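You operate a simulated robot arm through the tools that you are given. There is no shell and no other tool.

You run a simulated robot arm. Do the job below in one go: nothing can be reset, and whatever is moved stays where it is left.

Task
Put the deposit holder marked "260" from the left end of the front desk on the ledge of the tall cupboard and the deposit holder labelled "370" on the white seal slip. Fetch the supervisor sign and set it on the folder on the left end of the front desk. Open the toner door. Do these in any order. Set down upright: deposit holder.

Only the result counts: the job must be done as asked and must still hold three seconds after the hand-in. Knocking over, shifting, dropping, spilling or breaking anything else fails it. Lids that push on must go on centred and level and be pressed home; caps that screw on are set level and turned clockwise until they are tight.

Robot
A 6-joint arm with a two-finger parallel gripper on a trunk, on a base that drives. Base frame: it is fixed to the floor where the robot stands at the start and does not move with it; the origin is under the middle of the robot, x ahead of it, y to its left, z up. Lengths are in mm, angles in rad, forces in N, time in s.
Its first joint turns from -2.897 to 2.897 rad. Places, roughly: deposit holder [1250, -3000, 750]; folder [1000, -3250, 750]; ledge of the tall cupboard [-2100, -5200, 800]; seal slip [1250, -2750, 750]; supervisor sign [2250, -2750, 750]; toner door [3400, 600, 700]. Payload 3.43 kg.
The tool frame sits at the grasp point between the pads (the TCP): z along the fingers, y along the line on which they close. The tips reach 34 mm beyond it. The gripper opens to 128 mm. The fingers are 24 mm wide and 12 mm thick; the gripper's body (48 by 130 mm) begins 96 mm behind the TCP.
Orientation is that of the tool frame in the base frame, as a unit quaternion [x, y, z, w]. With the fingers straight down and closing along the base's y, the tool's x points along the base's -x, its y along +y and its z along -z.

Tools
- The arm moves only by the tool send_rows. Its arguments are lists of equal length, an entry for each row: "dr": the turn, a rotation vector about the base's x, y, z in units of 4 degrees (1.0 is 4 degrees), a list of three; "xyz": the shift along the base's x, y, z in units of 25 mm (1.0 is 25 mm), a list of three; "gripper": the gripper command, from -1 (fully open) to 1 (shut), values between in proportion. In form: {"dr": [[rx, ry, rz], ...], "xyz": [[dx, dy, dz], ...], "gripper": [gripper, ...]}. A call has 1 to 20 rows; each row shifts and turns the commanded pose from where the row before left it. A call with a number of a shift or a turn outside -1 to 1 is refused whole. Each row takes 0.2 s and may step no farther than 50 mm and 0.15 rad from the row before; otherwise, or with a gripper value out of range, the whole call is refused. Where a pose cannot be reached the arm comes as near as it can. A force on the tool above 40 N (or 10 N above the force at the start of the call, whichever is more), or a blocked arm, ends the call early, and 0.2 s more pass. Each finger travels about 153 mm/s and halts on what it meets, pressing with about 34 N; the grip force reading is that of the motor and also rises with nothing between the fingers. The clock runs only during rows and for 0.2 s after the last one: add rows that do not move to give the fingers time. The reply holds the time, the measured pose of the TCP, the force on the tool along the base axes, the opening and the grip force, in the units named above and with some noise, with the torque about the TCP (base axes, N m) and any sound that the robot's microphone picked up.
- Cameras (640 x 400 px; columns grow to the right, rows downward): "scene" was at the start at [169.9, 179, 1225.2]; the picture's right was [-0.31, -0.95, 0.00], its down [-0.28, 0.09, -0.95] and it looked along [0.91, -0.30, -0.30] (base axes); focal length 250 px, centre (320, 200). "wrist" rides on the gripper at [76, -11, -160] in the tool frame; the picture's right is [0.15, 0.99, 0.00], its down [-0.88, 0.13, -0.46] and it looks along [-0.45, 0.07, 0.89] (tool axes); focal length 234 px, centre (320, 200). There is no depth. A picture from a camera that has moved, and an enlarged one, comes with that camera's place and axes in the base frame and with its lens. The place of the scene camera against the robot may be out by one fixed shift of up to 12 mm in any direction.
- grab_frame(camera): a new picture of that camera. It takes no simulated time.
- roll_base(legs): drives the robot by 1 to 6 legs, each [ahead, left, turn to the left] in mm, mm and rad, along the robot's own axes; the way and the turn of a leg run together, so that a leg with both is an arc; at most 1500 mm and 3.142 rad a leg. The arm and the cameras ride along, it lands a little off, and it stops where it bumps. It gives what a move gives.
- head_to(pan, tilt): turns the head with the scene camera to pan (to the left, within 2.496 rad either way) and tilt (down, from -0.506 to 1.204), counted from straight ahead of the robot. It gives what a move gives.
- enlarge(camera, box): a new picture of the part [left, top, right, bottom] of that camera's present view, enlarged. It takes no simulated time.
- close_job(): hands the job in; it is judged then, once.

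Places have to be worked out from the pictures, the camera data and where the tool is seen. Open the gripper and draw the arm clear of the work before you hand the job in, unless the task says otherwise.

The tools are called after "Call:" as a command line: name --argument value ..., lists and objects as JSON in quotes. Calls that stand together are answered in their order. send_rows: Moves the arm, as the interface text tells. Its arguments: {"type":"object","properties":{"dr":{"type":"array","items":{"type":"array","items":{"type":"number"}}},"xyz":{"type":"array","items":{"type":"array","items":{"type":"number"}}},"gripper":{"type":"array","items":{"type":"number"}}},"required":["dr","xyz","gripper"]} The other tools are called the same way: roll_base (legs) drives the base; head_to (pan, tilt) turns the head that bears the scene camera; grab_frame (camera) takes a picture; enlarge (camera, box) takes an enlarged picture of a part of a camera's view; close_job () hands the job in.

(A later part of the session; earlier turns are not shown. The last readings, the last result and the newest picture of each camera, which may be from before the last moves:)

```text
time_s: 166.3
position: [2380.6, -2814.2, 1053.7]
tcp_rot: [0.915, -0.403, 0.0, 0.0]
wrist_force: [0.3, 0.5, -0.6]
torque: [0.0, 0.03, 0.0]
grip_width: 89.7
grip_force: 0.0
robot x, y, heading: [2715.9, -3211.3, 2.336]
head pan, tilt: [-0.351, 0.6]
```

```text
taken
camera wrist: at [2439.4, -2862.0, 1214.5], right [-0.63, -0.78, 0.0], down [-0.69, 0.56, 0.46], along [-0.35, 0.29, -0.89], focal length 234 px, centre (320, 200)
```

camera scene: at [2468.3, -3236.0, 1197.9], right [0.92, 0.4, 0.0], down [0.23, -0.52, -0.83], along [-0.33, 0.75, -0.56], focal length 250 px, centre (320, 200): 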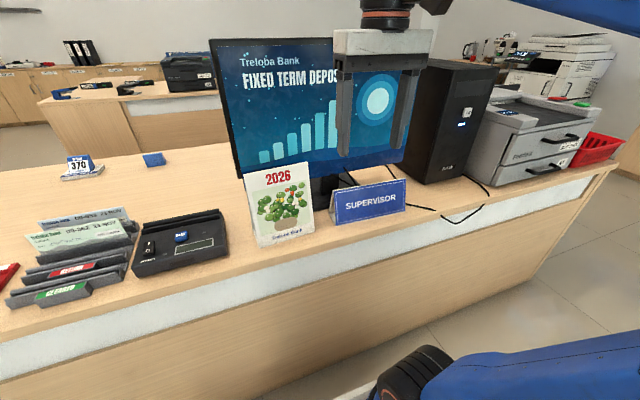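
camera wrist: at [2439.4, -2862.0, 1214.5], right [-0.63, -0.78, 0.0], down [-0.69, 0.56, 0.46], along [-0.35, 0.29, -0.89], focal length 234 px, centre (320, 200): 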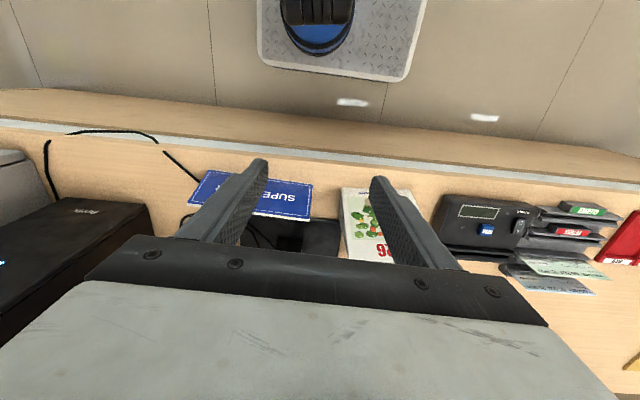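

The sign is right below-left of the gripper in the wrist view. I enlarge both views to get its geometry.

Call:
enlarge --camera "wrist" --box '[160, 130, 360, 255]'

Call:
enlarge --camera "scene" --box '[230, 130, 430, 255]'

```text
3.20 times, centred on (260, 192) of wrist
camera zoom: at [2439.4, -2862.0, 1214.5], right [-0.63, -0.78, 0.0], down [-0.69, 0.56, 0.46], along [-0.35, 0.29, -0.89], focal length 749 px, centre (512, 224)
```

zoom: 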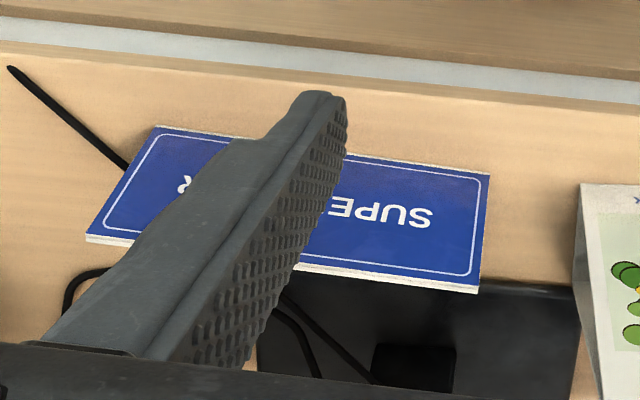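

```text
3.20 times, centred on (330, 192) of scene
camera zoom: at [2468.3, -3236.0, 1197.9], right [0.92, 0.4, 0.0], down [0.23, -0.52, -0.83], along [-0.33, 0.75, -0.56], focal length 802 px, centre (288, 224)
```

zoom: 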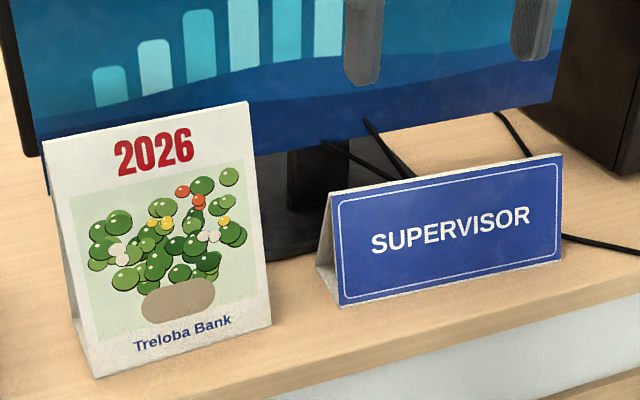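

The sign is an A-frame ~220 mm wide, ~100 mm tall, ~60 mm deep, ridge at about z≈848 centred at (2353, -2630). I'll grip it across the ridge, so I rotate the tool 90° in place first.

Call:
send_rows --dr '[[0, 0, 1], [0, 0, 1], [0, 0, 1], [0, 0, 1], [0, 0, 1], [0, 0, 1], [0, 0, 1], [0, 0, 1], [0, 0, 1], [0, 0, 1], [0, 0, 1], [0, 0, 1], [0, 0, 1], [0, 0, 1], [0, 0, 1], [0, 0, 1], [0, 0, 1], [0, 0, 1], [0, 0, 1], [0, 0, 1]]' --xyz '[[0, 0, 0], [0, 0, 0], [0, 0, 0], [0, 0, 0], [0, 0, 0], [0, 0, 0], [0, 0, 0], [0, 0, 0], [0, 0, 0], [0, 0, 0], [0, 0, 0], [0, 0, 0], [0, 0, 0], [0, 0, 0], [0, 0, 0], [0, 0, 0], [0, 0, 0], [0, 0, 0], [0, 0, 0], [0, 0, 0]]' --gripper '[-0.1, -0.1, -0.1, -0.1, -0.1, -0.1, -0.1, -0.1, -0.1, -0.1, -0.1, -0.1, -0.1, -0.1, -0.1, -0.1, -0.1, -0.1, -0.1, -0.1]'

Call:
grab_frame --camera "wrist"

Call:
grab_frame --camera "scene"

```text
time_s: 170.5
position: [2380.7, -2813.3, 1054.7]
tcp_rot: [0.96, 0.278, 0.0, 0.0]
wrist_force: [-0.5, 0.6, -0.4]
torque: [-0.01, -0.01, 0.02]
grip_width: 70.5
grip_force: 0.1
robot x, y, heading: [2718.1, -3208.7, 2.338]
head pan, tilt: [-0.351, 0.6]
```

```text
taken
camera wrist: at [2437.9, -2763.5, 1214.1], right [0.65, -0.76, 0.0], down [-0.67, -0.58, 0.46], along [-0.34, -0.3, -0.89], focal length 234 px, centre (320, 200)
```

wrist: 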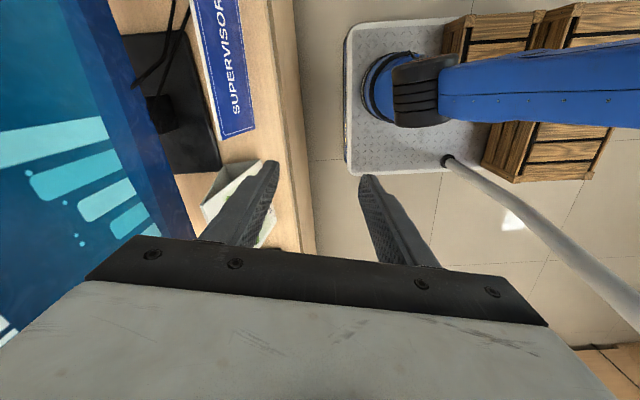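

```text
taken
camera scene: at [2468.3, -3236.0, 1197.9], right [0.91, 0.4, 0.0], down [0.23, -0.52, -0.83], along [-0.33, 0.75, -0.56], focal length 250 px, centre (320, 200)
```

scene: 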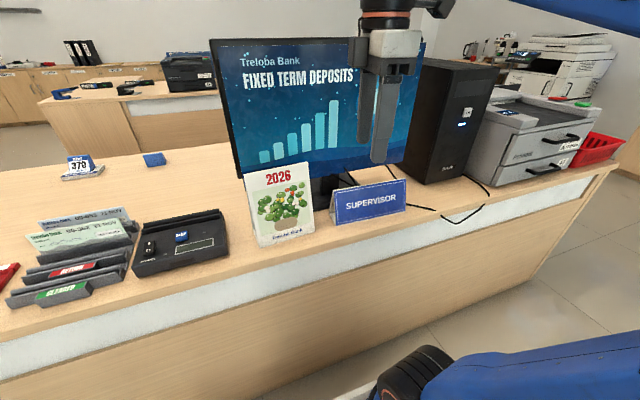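

The tool is rotated and the monitor screen is ~135 mm behind the sign's ridge, giving clearance. I finish the yaw, move over the ridge, and come down to just above it.

Call:
send_rows --dr '[[0, 0, 0.83], [0, 0, 0.82], [0, 0, 0.82], [0, 0, 0], [0, 0, 0], [0, 0, 0], [0, 0, 0], [0, 0, 0], [0, 0, 0], [0, 0, 0], [0, 0, 0], [0, 0, 0]]' --xyz '[[-0.1375, 0.9165, 0], [-0.1375, 0.9165, 0], [-0.1375, 0.9165, 0], [-0.1375, 0.9165, 0], [-0.1375, 0.9165, 0], [-0.1375, 0.9165, 0], [-0.1375, 0.9165, 0], [-0.1375, 0.9165, 0], [0, 0, -1], [0, 0, -1], [0, 0, -1], [0, 0, -1]]' --gripper '[-0.1, -0.1, -0.1, -0.1, -0.1, -0.1, -0.1, -0.1, -0.1, -0.1, -0.1, -0.1]'

Call:
grab_frame --camera "wrist"

Call:
enlarge --camera "scene" --box '[270, 80, 470, 230]'

```text
time_s: 173.1
position: [2353.1, -2630.4, 953.2]
tcp_rot: [0.932, 0.361, 0.0, 0.0]
wrist_force: [-0.5, 0.0, 0.0]
torque: [-0.02, -0.02, 0.01]
grip_width: 70.5
grip_force: 0.0
robot x, y, heading: [2719.7, -3207.9, 2.337]
head pan, tilt: [-0.351, 0.6]
```

```text
taken
camera wrist: at [2400.3, -2570.8, 1113.1], right [0.77, -0.63, 0.0], down [-0.56, -0.69, 0.46], along [-0.29, -0.35, -0.89], focal length 234 px, centre (320, 200)
```

wrist: 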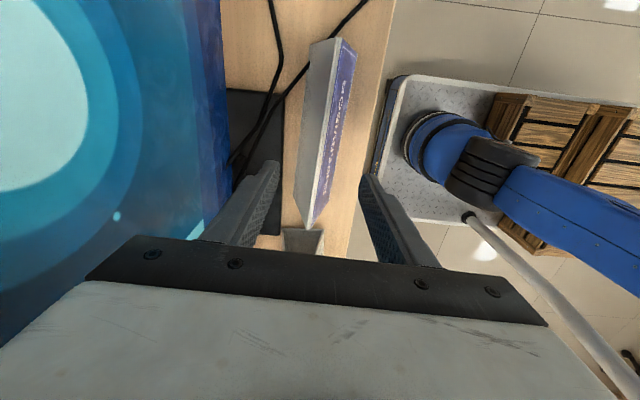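

```text
2.67 times, centred on (370, 155) of scene
camera zoom: at [2468.3, -3236.0, 1197.9], right [0.91, 0.4, 0.0], down [0.23, -0.52, -0.83], along [-0.33, 0.75, -0.56], focal length 668 px, centre (187, 320)
```

zoom: 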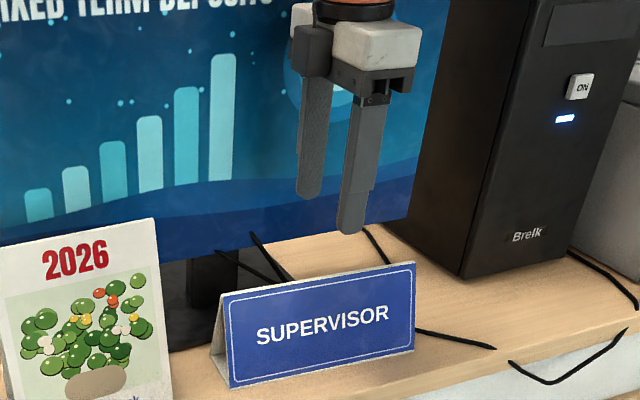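

The ridge is exactly centred between the fingers with matching yaw. I descend so the tips are ~32 mm below the ridge.

Call:
send_rows --dr '[[0, 0, 0], [0, 0, 0], [0, 0, 0], [0, 0, 0], [0, 0, 0]]' --xyz '[[0, 0, -1], [0, 0, -1], [0, 0, -1], [0, 0, -1], [0, 0, 0]]' --gripper '[-0.1, -0.1, -0.1, -0.1, -0.1]'

Call:
grab_frame --camera "wrist"

Call:
enlarge --camera "scene" --box '[270, 80, 470, 230]'

```text
time_s: 174.3
position: [2353.6, -2628.0, 853.6]
tcp_rot: [0.933, 0.361, 0.0, 0.0]
wrist_force: [-0.3, -1.6, -0.4]
torque: [-0.04, 0.0, 0.0]
grip_width: 70.4
grip_force: 0.1
robot x, y, heading: [2716.1, -3211.7, 2.34]
head pan, tilt: [-0.351, 0.6]
```

```text
taken
camera wrist: at [2401.6, -2570.4, 1013.5], right [0.77, -0.63, 0.0], down [-0.56, -0.69, 0.46], along [-0.29, -0.35, -0.89], focal length 234 px, centre (320, 200)
```

wrist: 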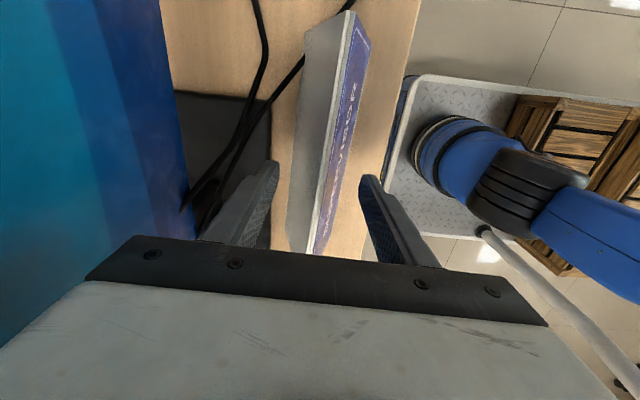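

```text
2.67 times, centred on (370, 155) of scene
camera zoom: at [2468.3, -3236.0, 1197.9], right [0.91, 0.4, 0.0], down [0.23, -0.52, -0.83], along [-0.33, 0.75, -0.56], focal length 668 px, centre (187, 320)
```

zoom: 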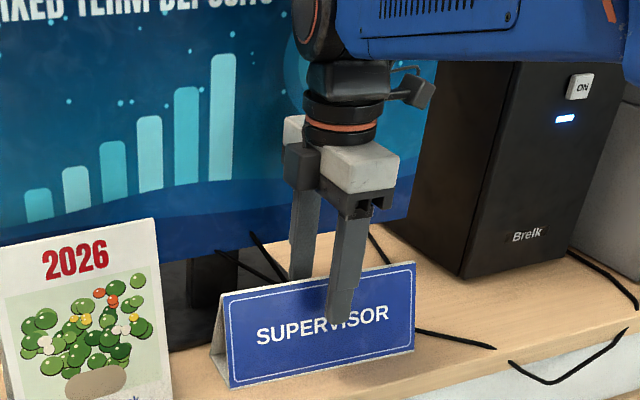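

Fingers straddle the ridge. I make a ~2.5 mm centring shift and close.

Call:
send_rows --dr '[[0, 0, 0], [0, 0, 0], [0, 0, 0], [0, 0, 0], [0, 0, 0], [0, 0, 0]]' --xyz '[[0.07, -0.07, 0], [0, 0, 0], [0, 0, 0], [0, 0, 0], [0, 0, 0], [0, 0, 0]]' --gripper '[-0.1, 0.2, 0.5, 1, 1, 1]'

Call:
grab_frame --camera "wrist"

Call:
enlarge --camera "scene" --box '[270, 80, 470, 230]'

```text
time_s: 175.7
position: [2355.9, -2632.4, 854.4]
tcp_rot: [0.933, 0.36, 0.0, 0.0]
wrist_force: [-0.3, 0.1, 3.8]
torque: [-0.06, -0.05, -0.11]
grip_width: 21.0
grip_force: 33.8
robot x, y, heading: [2715.9, -3208.5, 2.335]
head pan, tilt: [-0.351, 0.6]
```

```text
taken
camera wrist: at [2403.4, -2572.2, 1014.0], right [0.77, -0.63, 0.0], down [-0.56, -0.69, 0.46], along [-0.29, -0.35, -0.89], focal length 234 px, centre (320, 200)
```

wrist: 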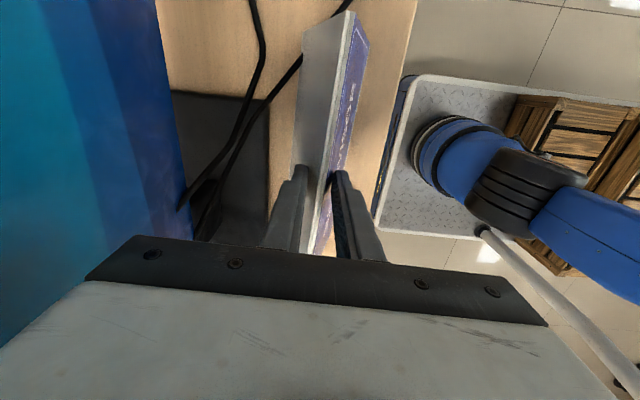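

```text
2.67 times, centred on (370, 155) of scene
camera zoom: at [2468.3, -3236.1, 1197.9], right [0.91, 0.4, 0.0], down [0.23, -0.52, -0.83], along [-0.33, 0.75, -0.56], focal length 668 px, centre (187, 320)
```

zoom: 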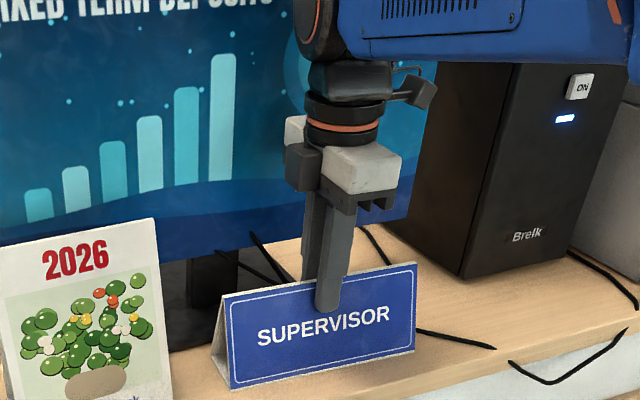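

Gripped at 21 mm width. I lift 15 mm slowly and check that it holds.

Call:
send_rows --dr '[[0, 0, 0], [0, 0, 0], [0, 0, 0], [0, 0, 0]]' --xyz '[[0, 0, 0.2], [0, 0, 0.2], [0, 0, 0.2], [0, 0, 0]]' --gripper '[1, 1, 1, 1]'

Call:
enlarge --camera "scene" --box '[270, 80, 470, 230]'

Call:
grab_frame --camera "wrist"

```text
time_s: 176.7
position: [2356.7, -2632.5, 869.9]
tcp_rot: [0.933, 0.361, 0.0, 0.0]
wrist_force: [-0.1, 0.6, -0.2]
torque: [0.01, 0.02, 0.01]
grip_width: 21.0
grip_force: 33.7
robot x, y, heading: [2714.8, -3210.3, 2.341]
head pan, tilt: [-0.351, 0.6]
```

```text
2.67 times, centred on (370, 155) of scene
camera zoom: at [2468.3, -3236.0, 1197.9], right [0.91, 0.4, 0.0], down [0.23, -0.52, -0.83], along [-0.33, 0.75, -0.57], focal length 668 px, centre (187, 320)
```

zoom: 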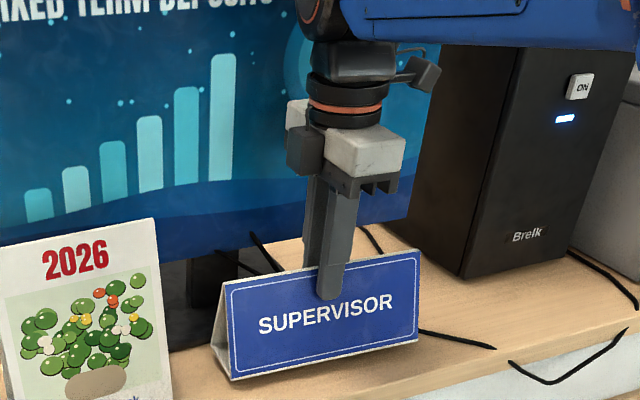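

```text
taken
camera wrist: at [2403.7, -2572.9, 1029.6], right [0.77, -0.63, 0.0], down [-0.56, -0.69, 0.46], along [-0.29, -0.35, -0.89], focal length 234 px, centre (320, 200)
```

wrist: 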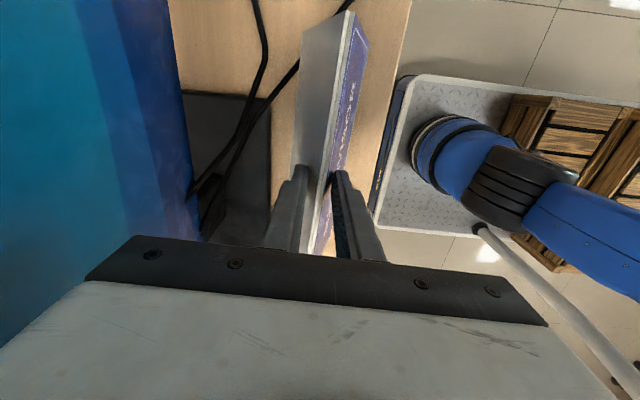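

The sign came up cleanly with the gripper. I lift it fully, then draw it back toward the robot, clear of the calendar and monitor.

Call:
send_rows --dr '[[0, 0, 0], [0, 0, 0], [0, 0, 0], [0, 0, 0], [0, 0, 0], [0, 0, 0], [0, 0, 0], [0, 0, 0], [0, 0, 0], [0, 0, 0], [0, 0, 0], [0, 0, 0], [0, 0, 0], [0, 0, 0], [0, 0, 0], [0, 0, 0], [0, 0, 0]]' --xyz '[[0, 0, 0.8], [0, 0, 0.8], [0, 0, 0.8], [0, 0, 0.8], [0, 0, 0.8], [0, 0, 0.8], [0, 0, 0.8], [0, 0, 0.8], [0, 0, 0.8], [0, 0, 0.8], [0.6, -0.6, 0], [0.6, -0.6, 0], [0.6, -0.6, 0], [0.6, -0.6, 0], [0.6, -0.6, 0], [0.6, -0.6, 0], [0.6, -0.6, 0]]' --gripper '[1, 1, 1, 1, 1, 1, 1, 1, 1, 1, 1, 1, 1, 1, 1, 1, 1]'

Call:
grab_frame --camera "scene"

Call:
grab_frame --camera "wrist"

```text
time_s: 180.3
position: [2461.0, -2738.9, 1070.0]
tcp_rot: [0.933, 0.36, 0.0, 0.0]
wrist_force: [-0.7, 1.4, -1.3]
torque: [-0.05, 0.0, 0.0]
grip_width: 20.8
grip_force: 34.1
robot x, y, heading: [2715.5, -3206.6, 2.339]
head pan, tilt: [-0.351, 0.6]
```

```text
taken
camera scene: at [2468.2, -3235.8, 1197.8], right [0.91, 0.4, 0.0], down [0.23, -0.52, -0.82], along [-0.33, 0.75, -0.57], focal length 250 px, centre (320, 200)
```

scene: 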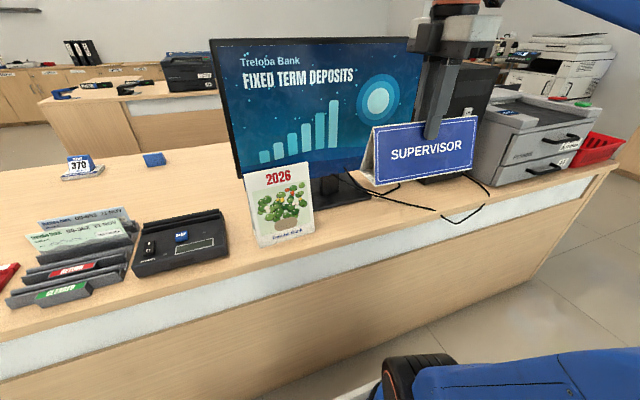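

```text
taken
camera wrist: at [2508.4, -2678.5, 1229.1], right [0.77, -0.63, 0.0], down [-0.56, -0.69, 0.46], along [-0.29, -0.35, -0.89], focal length 234 px, centre (320, 200)
```

wrist: 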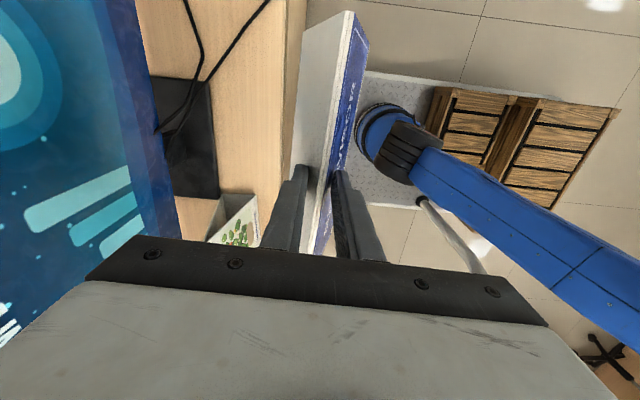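

The sign is held firmly. The folder's centre is about (1097, -3308), ~232 × 297 mm with its long side along the desk's depth. I drive left along the desk to bring the arm opposite it.

Call:
roll_base --legs '[[0, 600, 0.017], [0, 600, 0]]'

Call:
head_to --pan 0.0 --tilt 0.6

Call:
grab_frame --camera "scene"

Call:
grab_frame --camera "wrist"

```text
time_s: 186.7
position: [1601.1, -3588.0, 1069.5]
tcp_rot: [0.93, 0.369, 0.0, -0.001]
wrist_force: [-0.1, 0.5, -0.3]
torque: [0.01, -0.01, 0.01]
grip_width: 20.5
grip_force: 33.5
robot x, y, heading: [1864.5, -4054.6, 2.354]
head pan, tilt: [-0.351, 0.6]
```

```text
time_s: 187.5
position: [1602.1, -3587.4, 1069.6]
tcp_rot: [0.93, 0.369, 0.0, 0.001]
wrist_force: [-0.5, -0.5, -1.2]
torque: [-0.01, 0.01, -0.03]
grip_width: 20.6
grip_force: 34.0
robot x, y, heading: [1866.4, -4056.0, 2.352]
head pan, tilt: [0.0, 0.6]
```

```text
taken
camera scene: at [1591.3, -4103.3, 1197.9], right [0.71, 0.7, 0.0], down [0.4, -0.4, -0.83], along [-0.58, 0.59, -0.56], focal length 250 px, centre (320, 200)
```

scene: 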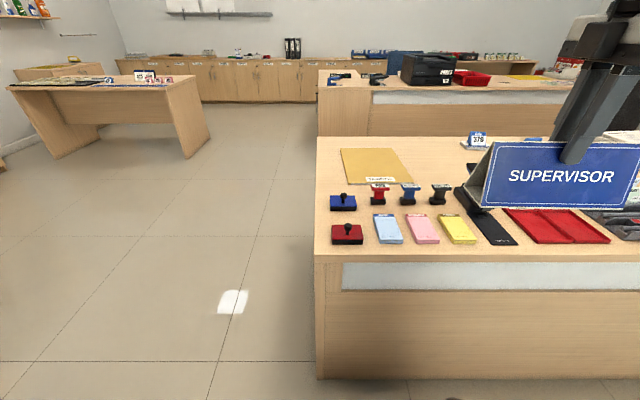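

```text
taken
camera wrist: at [1648.3, -3527.8, 1229.5], right [0.78, -0.62, 0.0], down [-0.55, -0.7, 0.46], along [-0.28, -0.36, -0.89], focal length 234 px, centre (320, 200)
```

wrist: 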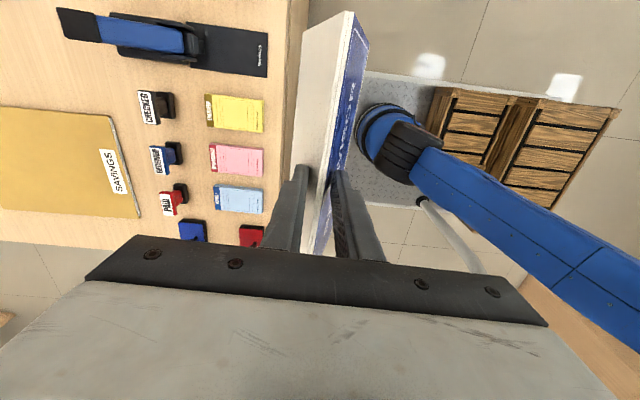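

The folder's corners from this view agree (centre ≈ (1100, -3308)). I nudge the base 100 mm closer, then swing the sign 90° while carrying it high over the folder.

Call:
roll_base --legs '[[95, 0, 0]]'

Call:
send_rows --dr '[[0, 0, -1], [0, 0, -1], [0, 0, -1], [0, 0, -1], [0, 0, -1], [0, 0, -1], [0, 0, -1], [0, 0, -1], [0, 0, -1], [0, 0, -1], [0, 0, -1], [0, 0, -1], [0, 0, -1], [0, 0, -1], [0, 0, -1], [0, 0, -1], [0, 0, -1], [0, 0, -1], [0, 0, -1], [0, 0, -1]]' --xyz '[[-0.3, 0.3, 0], [-0.3, 0.3, 0], [-0.3, 0.3, 0], [-0.3, 0.3, 0], [-0.3, 0.3, 0], [-0.3, 0.3, 0], [-0.3, 0.3, 0], [-0.3, 0.3, 0], [-0.3, 0.3, 0], [-0.3, 0.3, 0], [-0.3, 0.3, 0], [-0.3, 0.3, 0], [-0.3, 0.3, 0], [-0.3, 0.3, 0], [-0.3, 0.3, 0], [-0.3, 0.3, 0], [-0.3, 0.3, 0], [-0.3, 0.3, 0], [-0.3, 0.3, 0], [-0.3, 0.3, 0]]' --gripper '[1, 1, 1, 1, 1, 1, 1, 1, 1, 1, 1, 1, 1, 1, 1, 1, 1, 1, 1, 1]'

Call:
grab_frame --camera "scene"

Call:
grab_frame --camera "wrist"

```text
time_s: 188.7
position: [1533.5, -3518.5, 1069.6]
tcp_rot: [0.93, 0.368, 0.0, 0.0]
wrist_force: [0.1, 0.0, -0.7]
torque: [-0.02, 0.01, 0.02]
grip_width: 20.5
grip_force: 34.0
robot x, y, heading: [1795.4, -3985.3, 2.355]
head pan, tilt: [0.0, 0.6]
```

```text
time_s: 192.8
position: [1383.0, -3369.0, 1069.3]
tcp_rot: [0.949, -0.316, 0.0, 0.0]
wrist_force: [0.4, -0.5, -0.8]
torque: [0.0, 0.05, 0.01]
grip_width: 20.3
grip_force: 34.4
robot x, y, heading: [1796.3, -3991.7, 2.355]
head pan, tilt: [0.0, 0.6]
```

```text
taken
camera scene: at [1522.8, -4034.6, 1197.9], right [0.71, 0.71, 0.0], down [0.4, -0.4, -0.83], along [-0.58, 0.58, -0.56], focal length 250 px, centre (320, 200)
```

scene: 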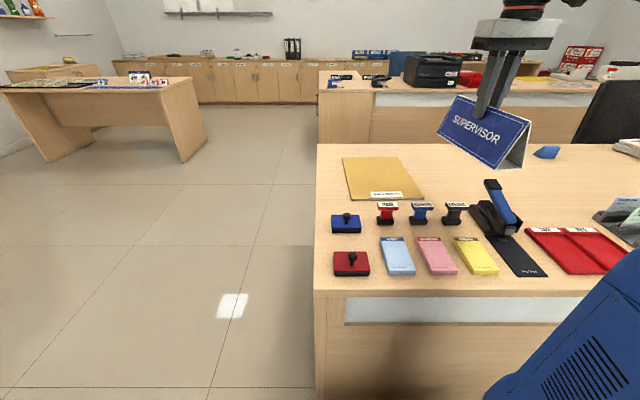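

```text
taken
camera wrist: at [1449.1, -3406.2, 1229.5], right [-0.48, -0.88, 0.0], down [-0.78, 0.42, 0.46], along [-0.4, 0.22, -0.89], focal length 234 px, centre (320, 200)
```

wrist: 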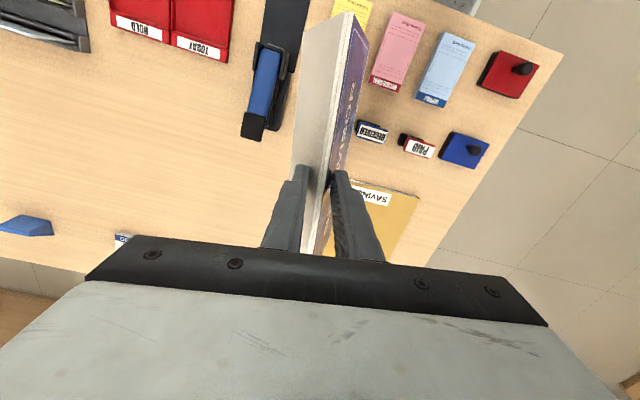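

The sign is rotated and carried level. I move it over the folder's centre and finish the yaw.

Call:
send_rows --dr '[[0, 0, -0.8], [0, 0, -0.8], [0, 0, 0], [0, 0, 0], [0, 0, 0], [0, 0, 0], [0, 0, 0], [0, 0, 0], [0, 0, 0], [0, 0, 0], [0, 0, 0], [0, 0, 0], [0, 0, 0], [0, 0, 0], [0, 0, 0], [0, 0, 0], [0, 0, 0]]' --xyz '[[-0.871, 0.188, 0], [-0.871, 0.188, 0], [-0.871, 0.188, 0], [-0.871, 0.188, 0], [-0.871, 0.188, 0], [-0.871, 0.188, 0], [-0.871, 0.188, 0], [-0.871, 0.188, 0], [-0.871, 0.188, 0], [-0.871, 0.188, 0], [-0.871, 0.188, 0], [-0.871, 0.188, 0], [-0.871, 0.188, 0], [0, 0, -1], [0, 0, -1], [0, 0, -1], [0, 0, -1]]' --gripper '[1, 1, 1, 1, 1, 1, 1, 1, 1, 1, 1, 1, 1, 1, 1, 1, 1]'

Call:
grab_frame --camera "scene"

Call:
grab_frame --camera "wrist"

```text
time_s: 196.4
position: [1101.2, -3307.4, 969.5]
tcp_rot: [0.93, -0.368, 0.0, 0.0]
wrist_force: [0.1, 0.9, -0.5]
torque: [-0.01, 0.02, -0.01]
grip_width: 20.0
grip_force: 34.3
robot x, y, heading: [1794.9, -3988.3, 2.355]
head pan, tilt: [0.0, 0.6]
```

```text
taken
camera scene: at [1522.7, -4034.6, 1197.9], right [0.71, 0.71, 0.0], down [0.4, -0.4, -0.83], along [-0.58, 0.58, -0.56], focal length 250 px, centre (320, 200)
```

scene: 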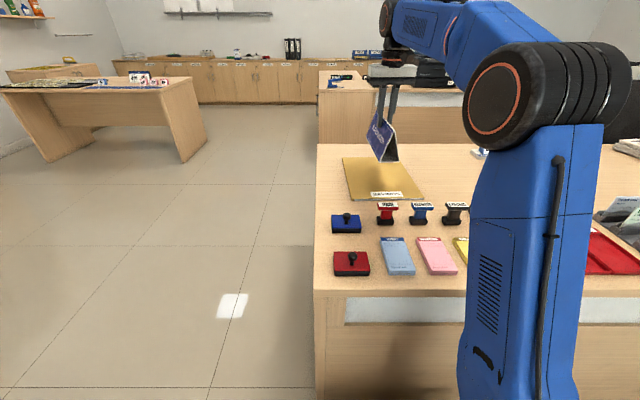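

```text
taken
camera wrist: at [1163.2, -3351.8, 1129.4], right [-0.57, -0.82, 0.0], down [-0.73, 0.51, 0.46], along [-0.37, 0.26, -0.89], focal length 234 px, centre (320, 200)
```

wrist: 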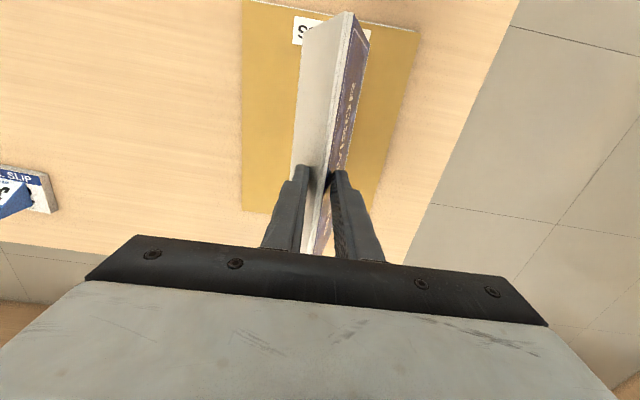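

The sign is centred above the folder. I lower to near contact, then step down gently.

Call:
send_rows --dr '[[0, 0, 0], [0, 0, 0], [0, 0, 0], [0, 0, 0], [0, 0, 0]]' --xyz '[[0.02, 0.08, -1], [0, 0, -1], [0, 0, -1], [0, 0, -0.88], [0, 0, 0]]' --gripper '[1, 1, 1, 1, 1]'

Call:
send_rows --dr '[[0, 0, 0], [0, 0, 0]]' --xyz '[[0, 0, -0.12], [0, 0, 0]]' --gripper '[1, 1]'

Call:
send_rows --dr '[[0, 0, 0], [0, 0, 0]]' --xyz '[[0, 0, -0.1], [0, 0, 0]]' --gripper '[1, 1]'

Call:
enlarge --camera "scene" --box '[320, 80, 460, 230]'

```text
time_s: 197.7
position: [1100.7, -3307.5, 872.7]
tcp_rot: [0.93, -0.369, 0.001, 0.001]
wrist_force: [-0.5, 0.3, -0.8]
torque: [0.0, -0.03, 0.02]
grip_width: 20.1
grip_force: 34.0
robot x, y, heading: [1798.6, -3988.3, 2.352]
head pan, tilt: [0.0, 0.6]
```

```text
time_s: 198.2
position: [1101.3, -3307.1, 869.7]
tcp_rot: [0.93, -0.368, 0.0, 0.0]
wrist_force: [-0.2, 0.3, -0.9]
torque: [0.03, 0.04, 0.0]
grip_width: 19.5
grip_force: 34.1
robot x, y, heading: [1796.4, -3986.4, 2.356]
head pan, tilt: [0.0, 0.6]
```

```text
time_s: 198.8
position: [1100.6, -3306.8, 867.7]
tcp_rot: [0.93, -0.368, 0.0, 0.0]
wrist_force: [0.2, -0.2, -1.0]
torque: [-0.04, 0.02, 0.0]
grip_width: 19.8
grip_force: 33.7
robot x, y, heading: [1795.3, -3988.1, 2.351]
head pan, tilt: [0.0, 0.6]
```

```text
2.67 times, centred on (390, 155) of scene
camera zoom: at [1522.7, -4034.6, 1197.8], right [0.71, 0.71, 0.0], down [0.4, -0.4, -0.82], along [-0.58, 0.58, -0.57], focal length 668 px, centre (133, 320)
```

zoom: 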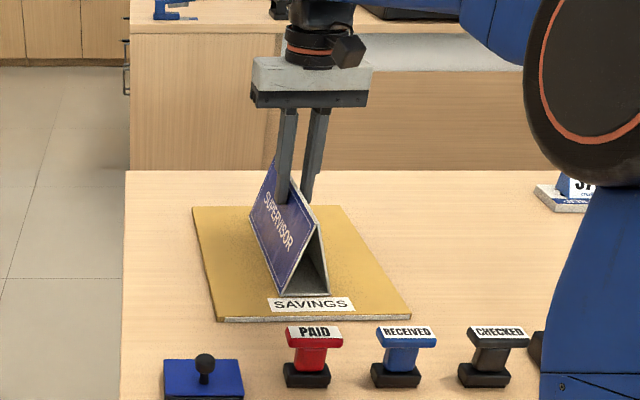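

Nearly touching. I continue down in 2 mm steps.

Call:
send_rows --dr '[[0, 0, 0], [0, 0, 0]]' --xyz '[[0, 0, -0.08], [0, 0, 0]]' --gripper '[1, 1]'

Call:
send_rows --dr '[[0, 0, 0], [0, 0, 0]]' --xyz '[[0, 0, -0.08], [0, 0, 0]]' --gripper '[1, 1]'

```text
time_s: 199.4
position: [1101.1, -3306.2, 864.5]
tcp_rot: [0.93, -0.368, 0.001, 0.0]
wrist_force: [0.7, 1.1, 1.7]
torque: [-0.06, -0.01, 0.04]
grip_width: 19.7
grip_force: 33.6
robot x, y, heading: [1794.0, -3989.9, 2.354]
head pan, tilt: [0.0, 0.6]
```

```text
time_s: 200.1
position: [1101.4, -3306.5, 865.6]
tcp_rot: [0.93, -0.368, -0.002, -0.001]
wrist_force: [-0.2, 5.5, 25.8]
torque: [0.07, -0.12, 0.01]
grip_width: 19.7
grip_force: 33.8
robot x, y, heading: [1797.6, -3989.7, 2.355]
head pan, tilt: [0.0, 0.6]
```

Firm contact (26 N). I ease up slightly, open the fingers moderately, and rise straight up.

Call:
send_rows --dr '[[0, 0, 0], [0, 0, 0], [0, 0, 0], [0, 0, 0], [0, 0, 0], [0, 0, 0]]' --xyz '[[0, 0, 0.06], [0, 0, 0], [0, 0, 0], [0, 0, 0], [0, 0, 0], [0, 0, 0]]' --gripper '[1, 0.6, 0.3, 0, 0, 0]'

Call:
grab_frame --camera "wrist"

Call:
enlarge --camera "scene" --box '[320, 80, 460, 230]'

```text
time_s: 201.4
position: [1100.6, -3307.0, 865.7]
tcp_rot: [0.93, -0.368, 0.0, 0.0]
wrist_force: [0.1, -0.1, -0.3]
torque: [0.0, 0.0, 0.0]
grip_width: 64.2
grip_force: 0.1
robot x, y, heading: [1796.7, -3986.5, 2.353]
head pan, tilt: [0.0, 0.6]
```

```text
taken
camera wrist: at [1162.5, -3350.2, 1024.5], right [-0.57, -0.82, 0.0], down [-0.73, 0.51, 0.46], along [-0.37, 0.26, -0.89], focal length 234 px, centre (320, 200)
```

wrist: 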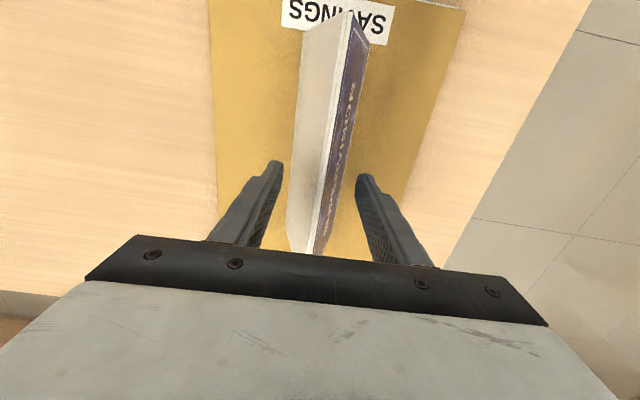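

```text
2.67 times, centred on (390, 155) of scene
camera zoom: at [1522.7, -4034.6, 1197.8], right [0.71, 0.71, 0.0], down [0.4, -0.4, -0.82], along [-0.58, 0.58, -0.57], focal length 668 px, centre (133, 320)
```

zoom: 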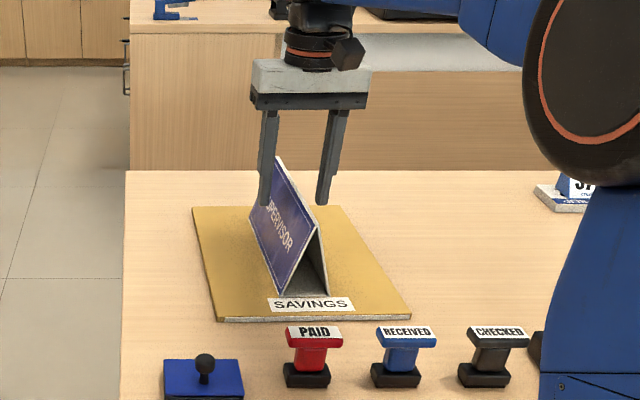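

The sign stands on the folder, with the fingers clear on both sides. I rise straight up and retract the arm toward the robot.

Call:
send_rows --dr '[[0, 0, 0], [0, 0, 0], [0, 0, 0], [0, 0, 0], [0, 0, 0], [0, 0, 0], [0, 0, 0], [0, 0, 0], [0, 0, 0], [0, 0, 0], [0, 0, 0], [0, 0, 0], [0, 0, 0], [0, 0, 0], [0, 0, 0], [0, 0, 0], [0, 0, 0], [0, 0, 0]]' --xyz '[[0, 0, 0.8], [0, 0, 0.8], [0, 0, 0.8], [0, 0, 1], [0, 0, 1], [0, 0, 1], [0, 0, 1], [0, 0, 1], [0.7, -0.7, 0], [0.7, -0.7, 0], [0.7, -0.7, 0], [0.7, -0.7, 0], [0.7, -0.7, 0], [0.7, -0.7, 0], [0.7, -0.7, 0], [0.7, -0.7, 0], [0.7, -0.7, 0], [0.7, -0.7, 0]]' --gripper '[0, 0, 0, 0, 0, 0, 0, 0, 0, 0, 0, 0, 0, 0, 0, 0, 0, 0]'

Call:
grab_frame --camera "scene"

Call:
enlarge --camera "scene" --box '[320, 100, 640, 300]'

```text
time_s: 205.2
position: [1274.6, -3479.9, 1048.7]
tcp_rot: [0.93, -0.368, 0.001, 0.001]
wrist_force: [-0.1, 0.4, -1.4]
torque: [-0.02, -0.05, -0.01]
grip_width: 63.9
grip_force: 0.1
robot x, y, heading: [1797.6, -3987.7, 2.353]
head pan, tilt: [0.0, 0.6]
```

```text
taken
camera scene: at [1522.5, -4034.4, 1197.8], right [0.71, 0.71, 0.0], down [0.4, -0.4, -0.82], along [-0.58, 0.58, -0.57], focal length 250 px, centre (320, 200)
```

scene: 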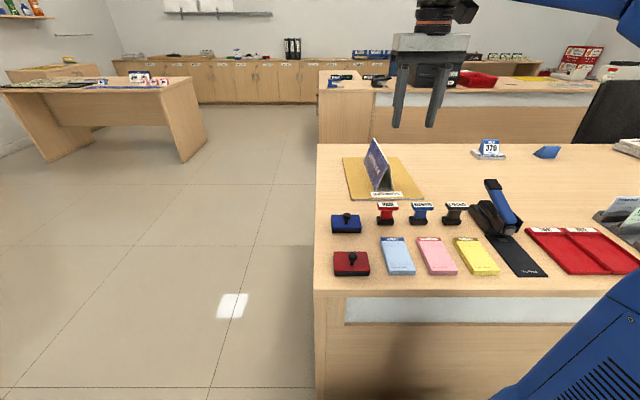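

```text
2.00 times, centred on (480, 200) of scene
camera zoom: at [1522.5, -4034.4, 1197.8], right [0.71, 0.71, 0.0], down [0.4, -0.4, -0.82], along [-0.58, 0.58, -0.57], focal length 501 px, centre (0, 200)
```

zoom: 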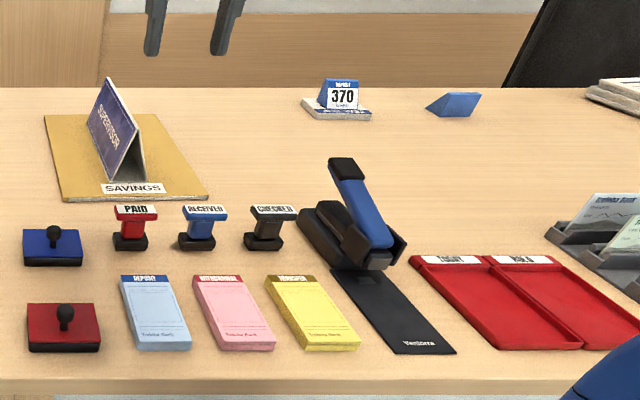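

The 370 holder on its slip and the supervisor sign on the folder both look right. Now I retract the arm fully, back off, turn to face along the aisle, and look toward the copier.

Call:
send_rows --dr '[[0, 0, 0], [0, 0, 0], [0, 0, 0], [0, 0, 0], [0, 0, 0], [0, 0, 0], [0, 0, 0], [0, 0, 0], [0, 0, 0], [0, 0, 0]]' --xyz '[[0.85, -0.5, 0], [0.85, -0.5, 0], [0.85, -0.5, 0], [0.85, -0.5, 0], [0.85, -0.5, 0], [0.85, -0.5, 0], [0.85, -0.5, 0], [0.85, -0.5, 0], [0.85, -0.5, 0], [0.85, -0.5, 0]]' --gripper '[0.5, 0.5, 0.5, 0.5, 0.5, 0.5, 0.5, 0.5, 0.5, 0.5]'

Call:
roll_base --legs '[[-250, 0, 0], [0, 0, -1.57]]'

Call:
head_to --pan 0.2 --tilt 0.3

Call:
grab_frame --camera "scene"

```text
time_s: 207.4
position: [1486.8, -3605.2, 1048.8]
tcp_rot: [0.93, -0.368, 0.001, -0.001]
wrist_force: [-0.2, 0.0, 0.4]
torque: [-0.02, -0.01, 0.01]
grip_width: 31.9
grip_force: 0.0
robot x, y, heading: [1796.7, -3985.3, 2.354]
head pan, tilt: [0.0, 0.6]
```

```text
time_s: 213.1
position: [2354.8, -3855.2, 1049.2]
tcp_rot: [-0.4, 0.916, 0.0, 0.0]
wrist_force: [-0.1, -1.2, 0.4]
torque: [-0.03, -0.02, 0.02]
grip_width: 32.0
grip_force: 0.2
robot x, y, heading: [1973.0, -4165.8, 0.792]
head pan, tilt: [0.0, 0.6]
```

```text
time_s: 213.9
position: [2355.7, -3855.0, 1048.3]
tcp_rot: [-0.4, 0.917, 0.0, 0.0]
wrist_force: [0.3, -0.5, -0.2]
torque: [0.01, -0.03, 0.03]
grip_width: 31.9
grip_force: 0.1
robot x, y, heading: [1973.5, -4166.3, 0.783]
head pan, tilt: [0.201, 0.3]
```

```text
taken
camera scene: at [1927.9, -3887.9, 1225.3], right [0.83, -0.55, 0.0], down [-0.16, -0.25, -0.95], along [0.53, 0.8, -0.3], focal length 250 px, centre (320, 200)
```

scene: 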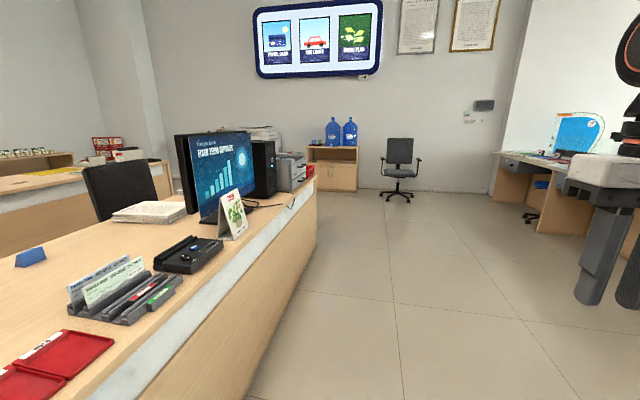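

The aisle ahead is clear; the desk ends around u≈1040. I drive forward past its end and then slide left toward the copier.

Call:
roll_base --legs '[[1500, 0, 0], [1500, 0, 0], [0, 1200, 0]]'

Call:
head_to --pan 0.5 --tilt 0.35

Call:
grab_frame --camera "scene"

```text
time_s: 234.0
position: [3619.2, -886.1, 1048.3]
tcp_rot: [-0.4, 0.917, 0.0, 0.0]
wrist_force: [-0.2, -0.7, -0.2]
torque: [-0.02, -0.01, 0.01]
grip_width: 32.0
grip_force: 0.1
robot x, y, heading: [3240.2, -1196.4, 0.791]
head pan, tilt: [0.201, 0.3]
```

```text
time_s: 234.8
position: [3619.4, -885.6, 1049.4]
tcp_rot: [-0.4, 0.916, 0.0, 0.0]
wrist_force: [-0.2, -0.3, -0.3]
torque: [-0.02, 0.02, 0.02]
grip_width: 32.2
grip_force: 0.0
robot x, y, heading: [3242.0, -1195.4, 0.791]
head pan, tilt: [0.499, 0.351]
```

```text
taken
camera scene: at [3166.5, -907.7, 1220.6], right [0.96, -0.28, 0.0], down [-0.1, -0.33, -0.94], along [0.26, 0.9, -0.34], focal length 250 px, centre (320, 200)
```

scene: 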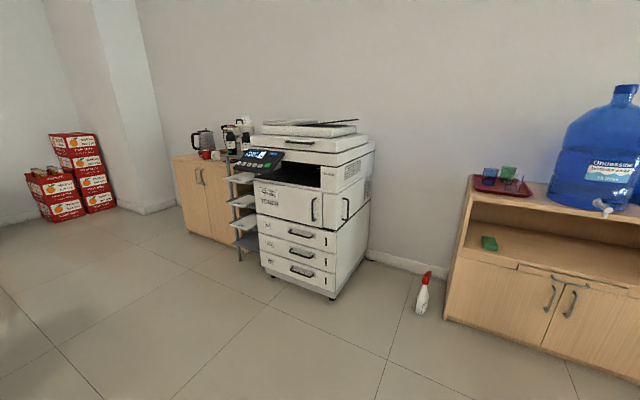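

The copier is in view, with a "TONER" labelled front door. I zoom in to see the door's handle and hinge side.

Call:
enlarge --camera "scene" --box '[220, 110, 400, 310]'

Call:
enlarge --camera "scene" --box '[245, 165, 385, 245]'

```text
2.00 times, centred on (310, 210) of scene
camera zoom: at [3166.5, -907.7, 1220.6], right [0.96, -0.28, 0.0], down [-0.1, -0.33, -0.94], along [0.26, 0.9, -0.34], focal length 501 px, centre (340, 180)
```

zoom: 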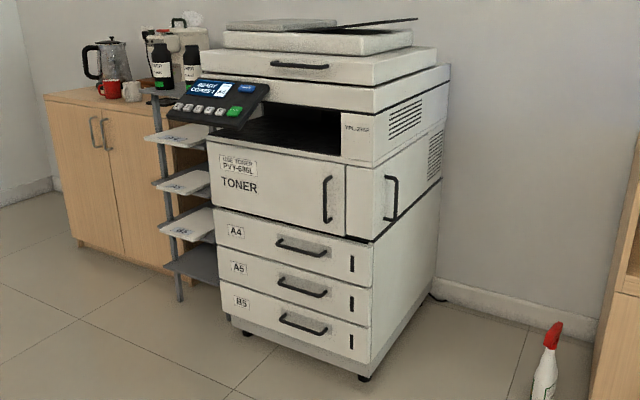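

```text
4.57 times, centred on (315, 205) of scene
camera zoom: at [3166.5, -907.7, 1220.6], right [0.96, -0.28, 0.0], down [-0.1, -0.33, -0.94], along [0.26, 0.9, -0.34], focal length 1145 px, centre (343, 177)
```

zoom: 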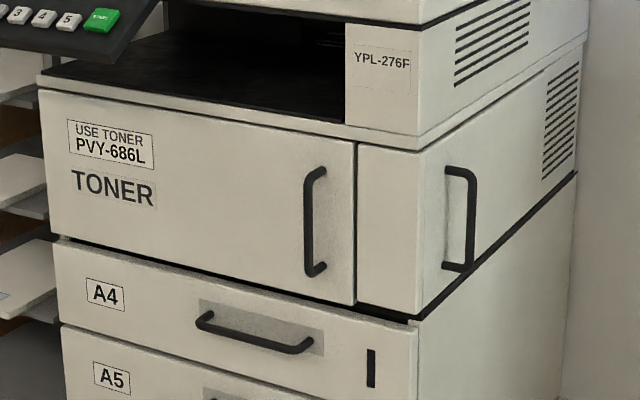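

The door hinges on the left and has a vertical bar handle at about v≈-2185, z 585–735. I drive forward first (the desk end is close behind), then slide left to stand in front of the copier, outside the door's swing.

Call:
roll_base --legs '[[250, 0, 0], [0, 870, -0.006]]'

Call:
head_to --pan 0.0 --tilt 0.6

Call:
grab_frame --camera "scene"

Call:
grab_frame --camera "wrist"

```text
time_s: 240.8
position: [3166.4, -93.1, 1048.7]
tcp_rot: [-0.401, 0.916, 0.0, 0.0]
wrist_force: [-0.5, 0.0, 0.0]
torque: [0.0, -0.02, -0.02]
grip_width: 31.9
grip_force: 0.1
robot x, y, heading: [2786.5, -404.2, 0.791]
head pan, tilt: [0.499, 0.351]
```

```text
time_s: 241.8
position: [3167.1, -92.5, 1048.9]
tcp_rot: [-0.401, 0.916, 0.0, 0.0]
wrist_force: [-0.2, 0.5, 0.8]
torque: [-0.02, 0.02, 0.03]
grip_width: 32.0
grip_force: 0.0
robot x, y, heading: [2787.3, -404.6, 0.791]
head pan, tilt: [0.0, 0.6]
```

```text
taken
camera scene: at [2749.9, -142.9, 1197.9], right [0.71, -0.7, 0.0], down [-0.4, -0.4, -0.83], along [0.58, 0.59, -0.56], focal length 250 px, centre (320, 200)
```

scene: 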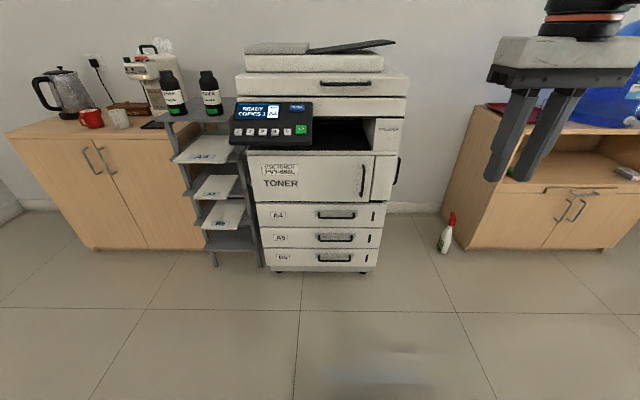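

```text
taken
camera wrist: at [3122.4, -156.2, 1208.6], right [-0.83, 0.56, 0.0], down [0.5, 0.74, 0.46], along [0.26, 0.38, -0.89], focal length 234 px, centre (320, 200)
```

wrist: 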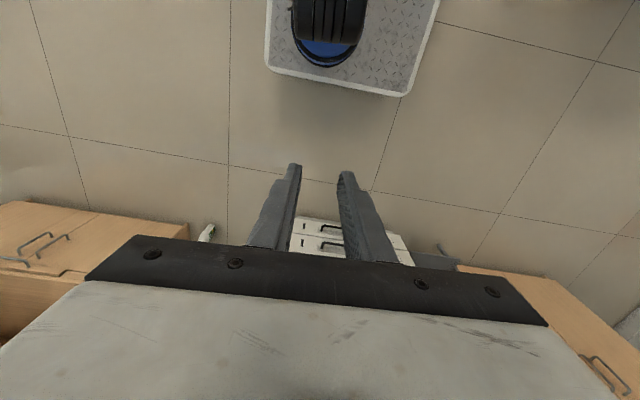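

The copier is right in front. I zoom in for accurate door and handle positions from this pose.

Call:
enlarge --camera "scene" --box '[230, 90, 410, 215]'

Call:
enlarge --camera "scene" --box '[340, 140, 410, 210]'

```text
3.20 times, centred on (320, 152) of scene
camera zoom: at [2749.9, -142.9, 1197.9], right [0.71, -0.7, 0.0], down [-0.4, -0.4, -0.83], along [0.58, 0.59, -0.56], focal length 802 px, centre (320, 352)
```

zoom: 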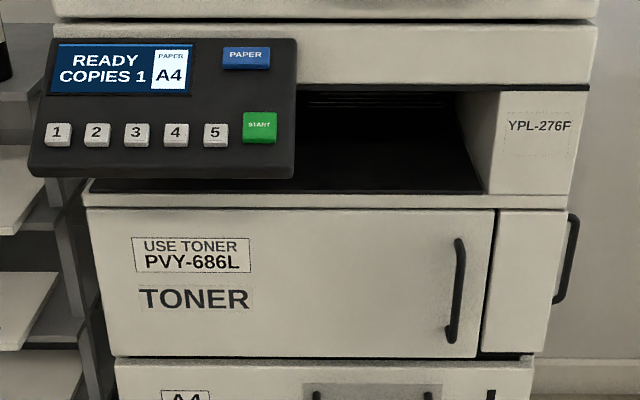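

```text
5.71 times, centred on (375, 175) of scene
camera zoom: at [2749.9, -142.9, 1197.9], right [0.71, -0.7, 0.0], down [-0.4, -0.4, -0.83], along [0.58, 0.59, -0.56], focal length 1431 px, centre (6, 343)
```

zoom: 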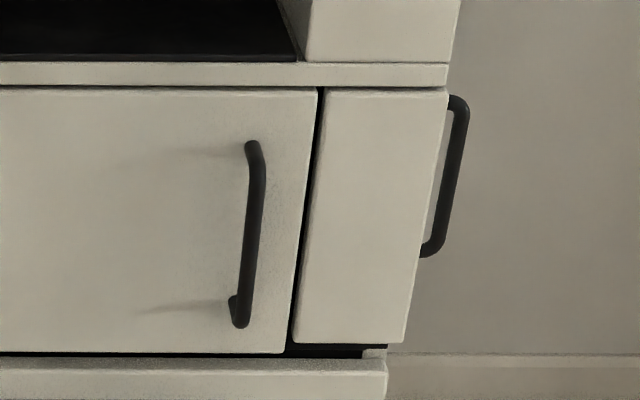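

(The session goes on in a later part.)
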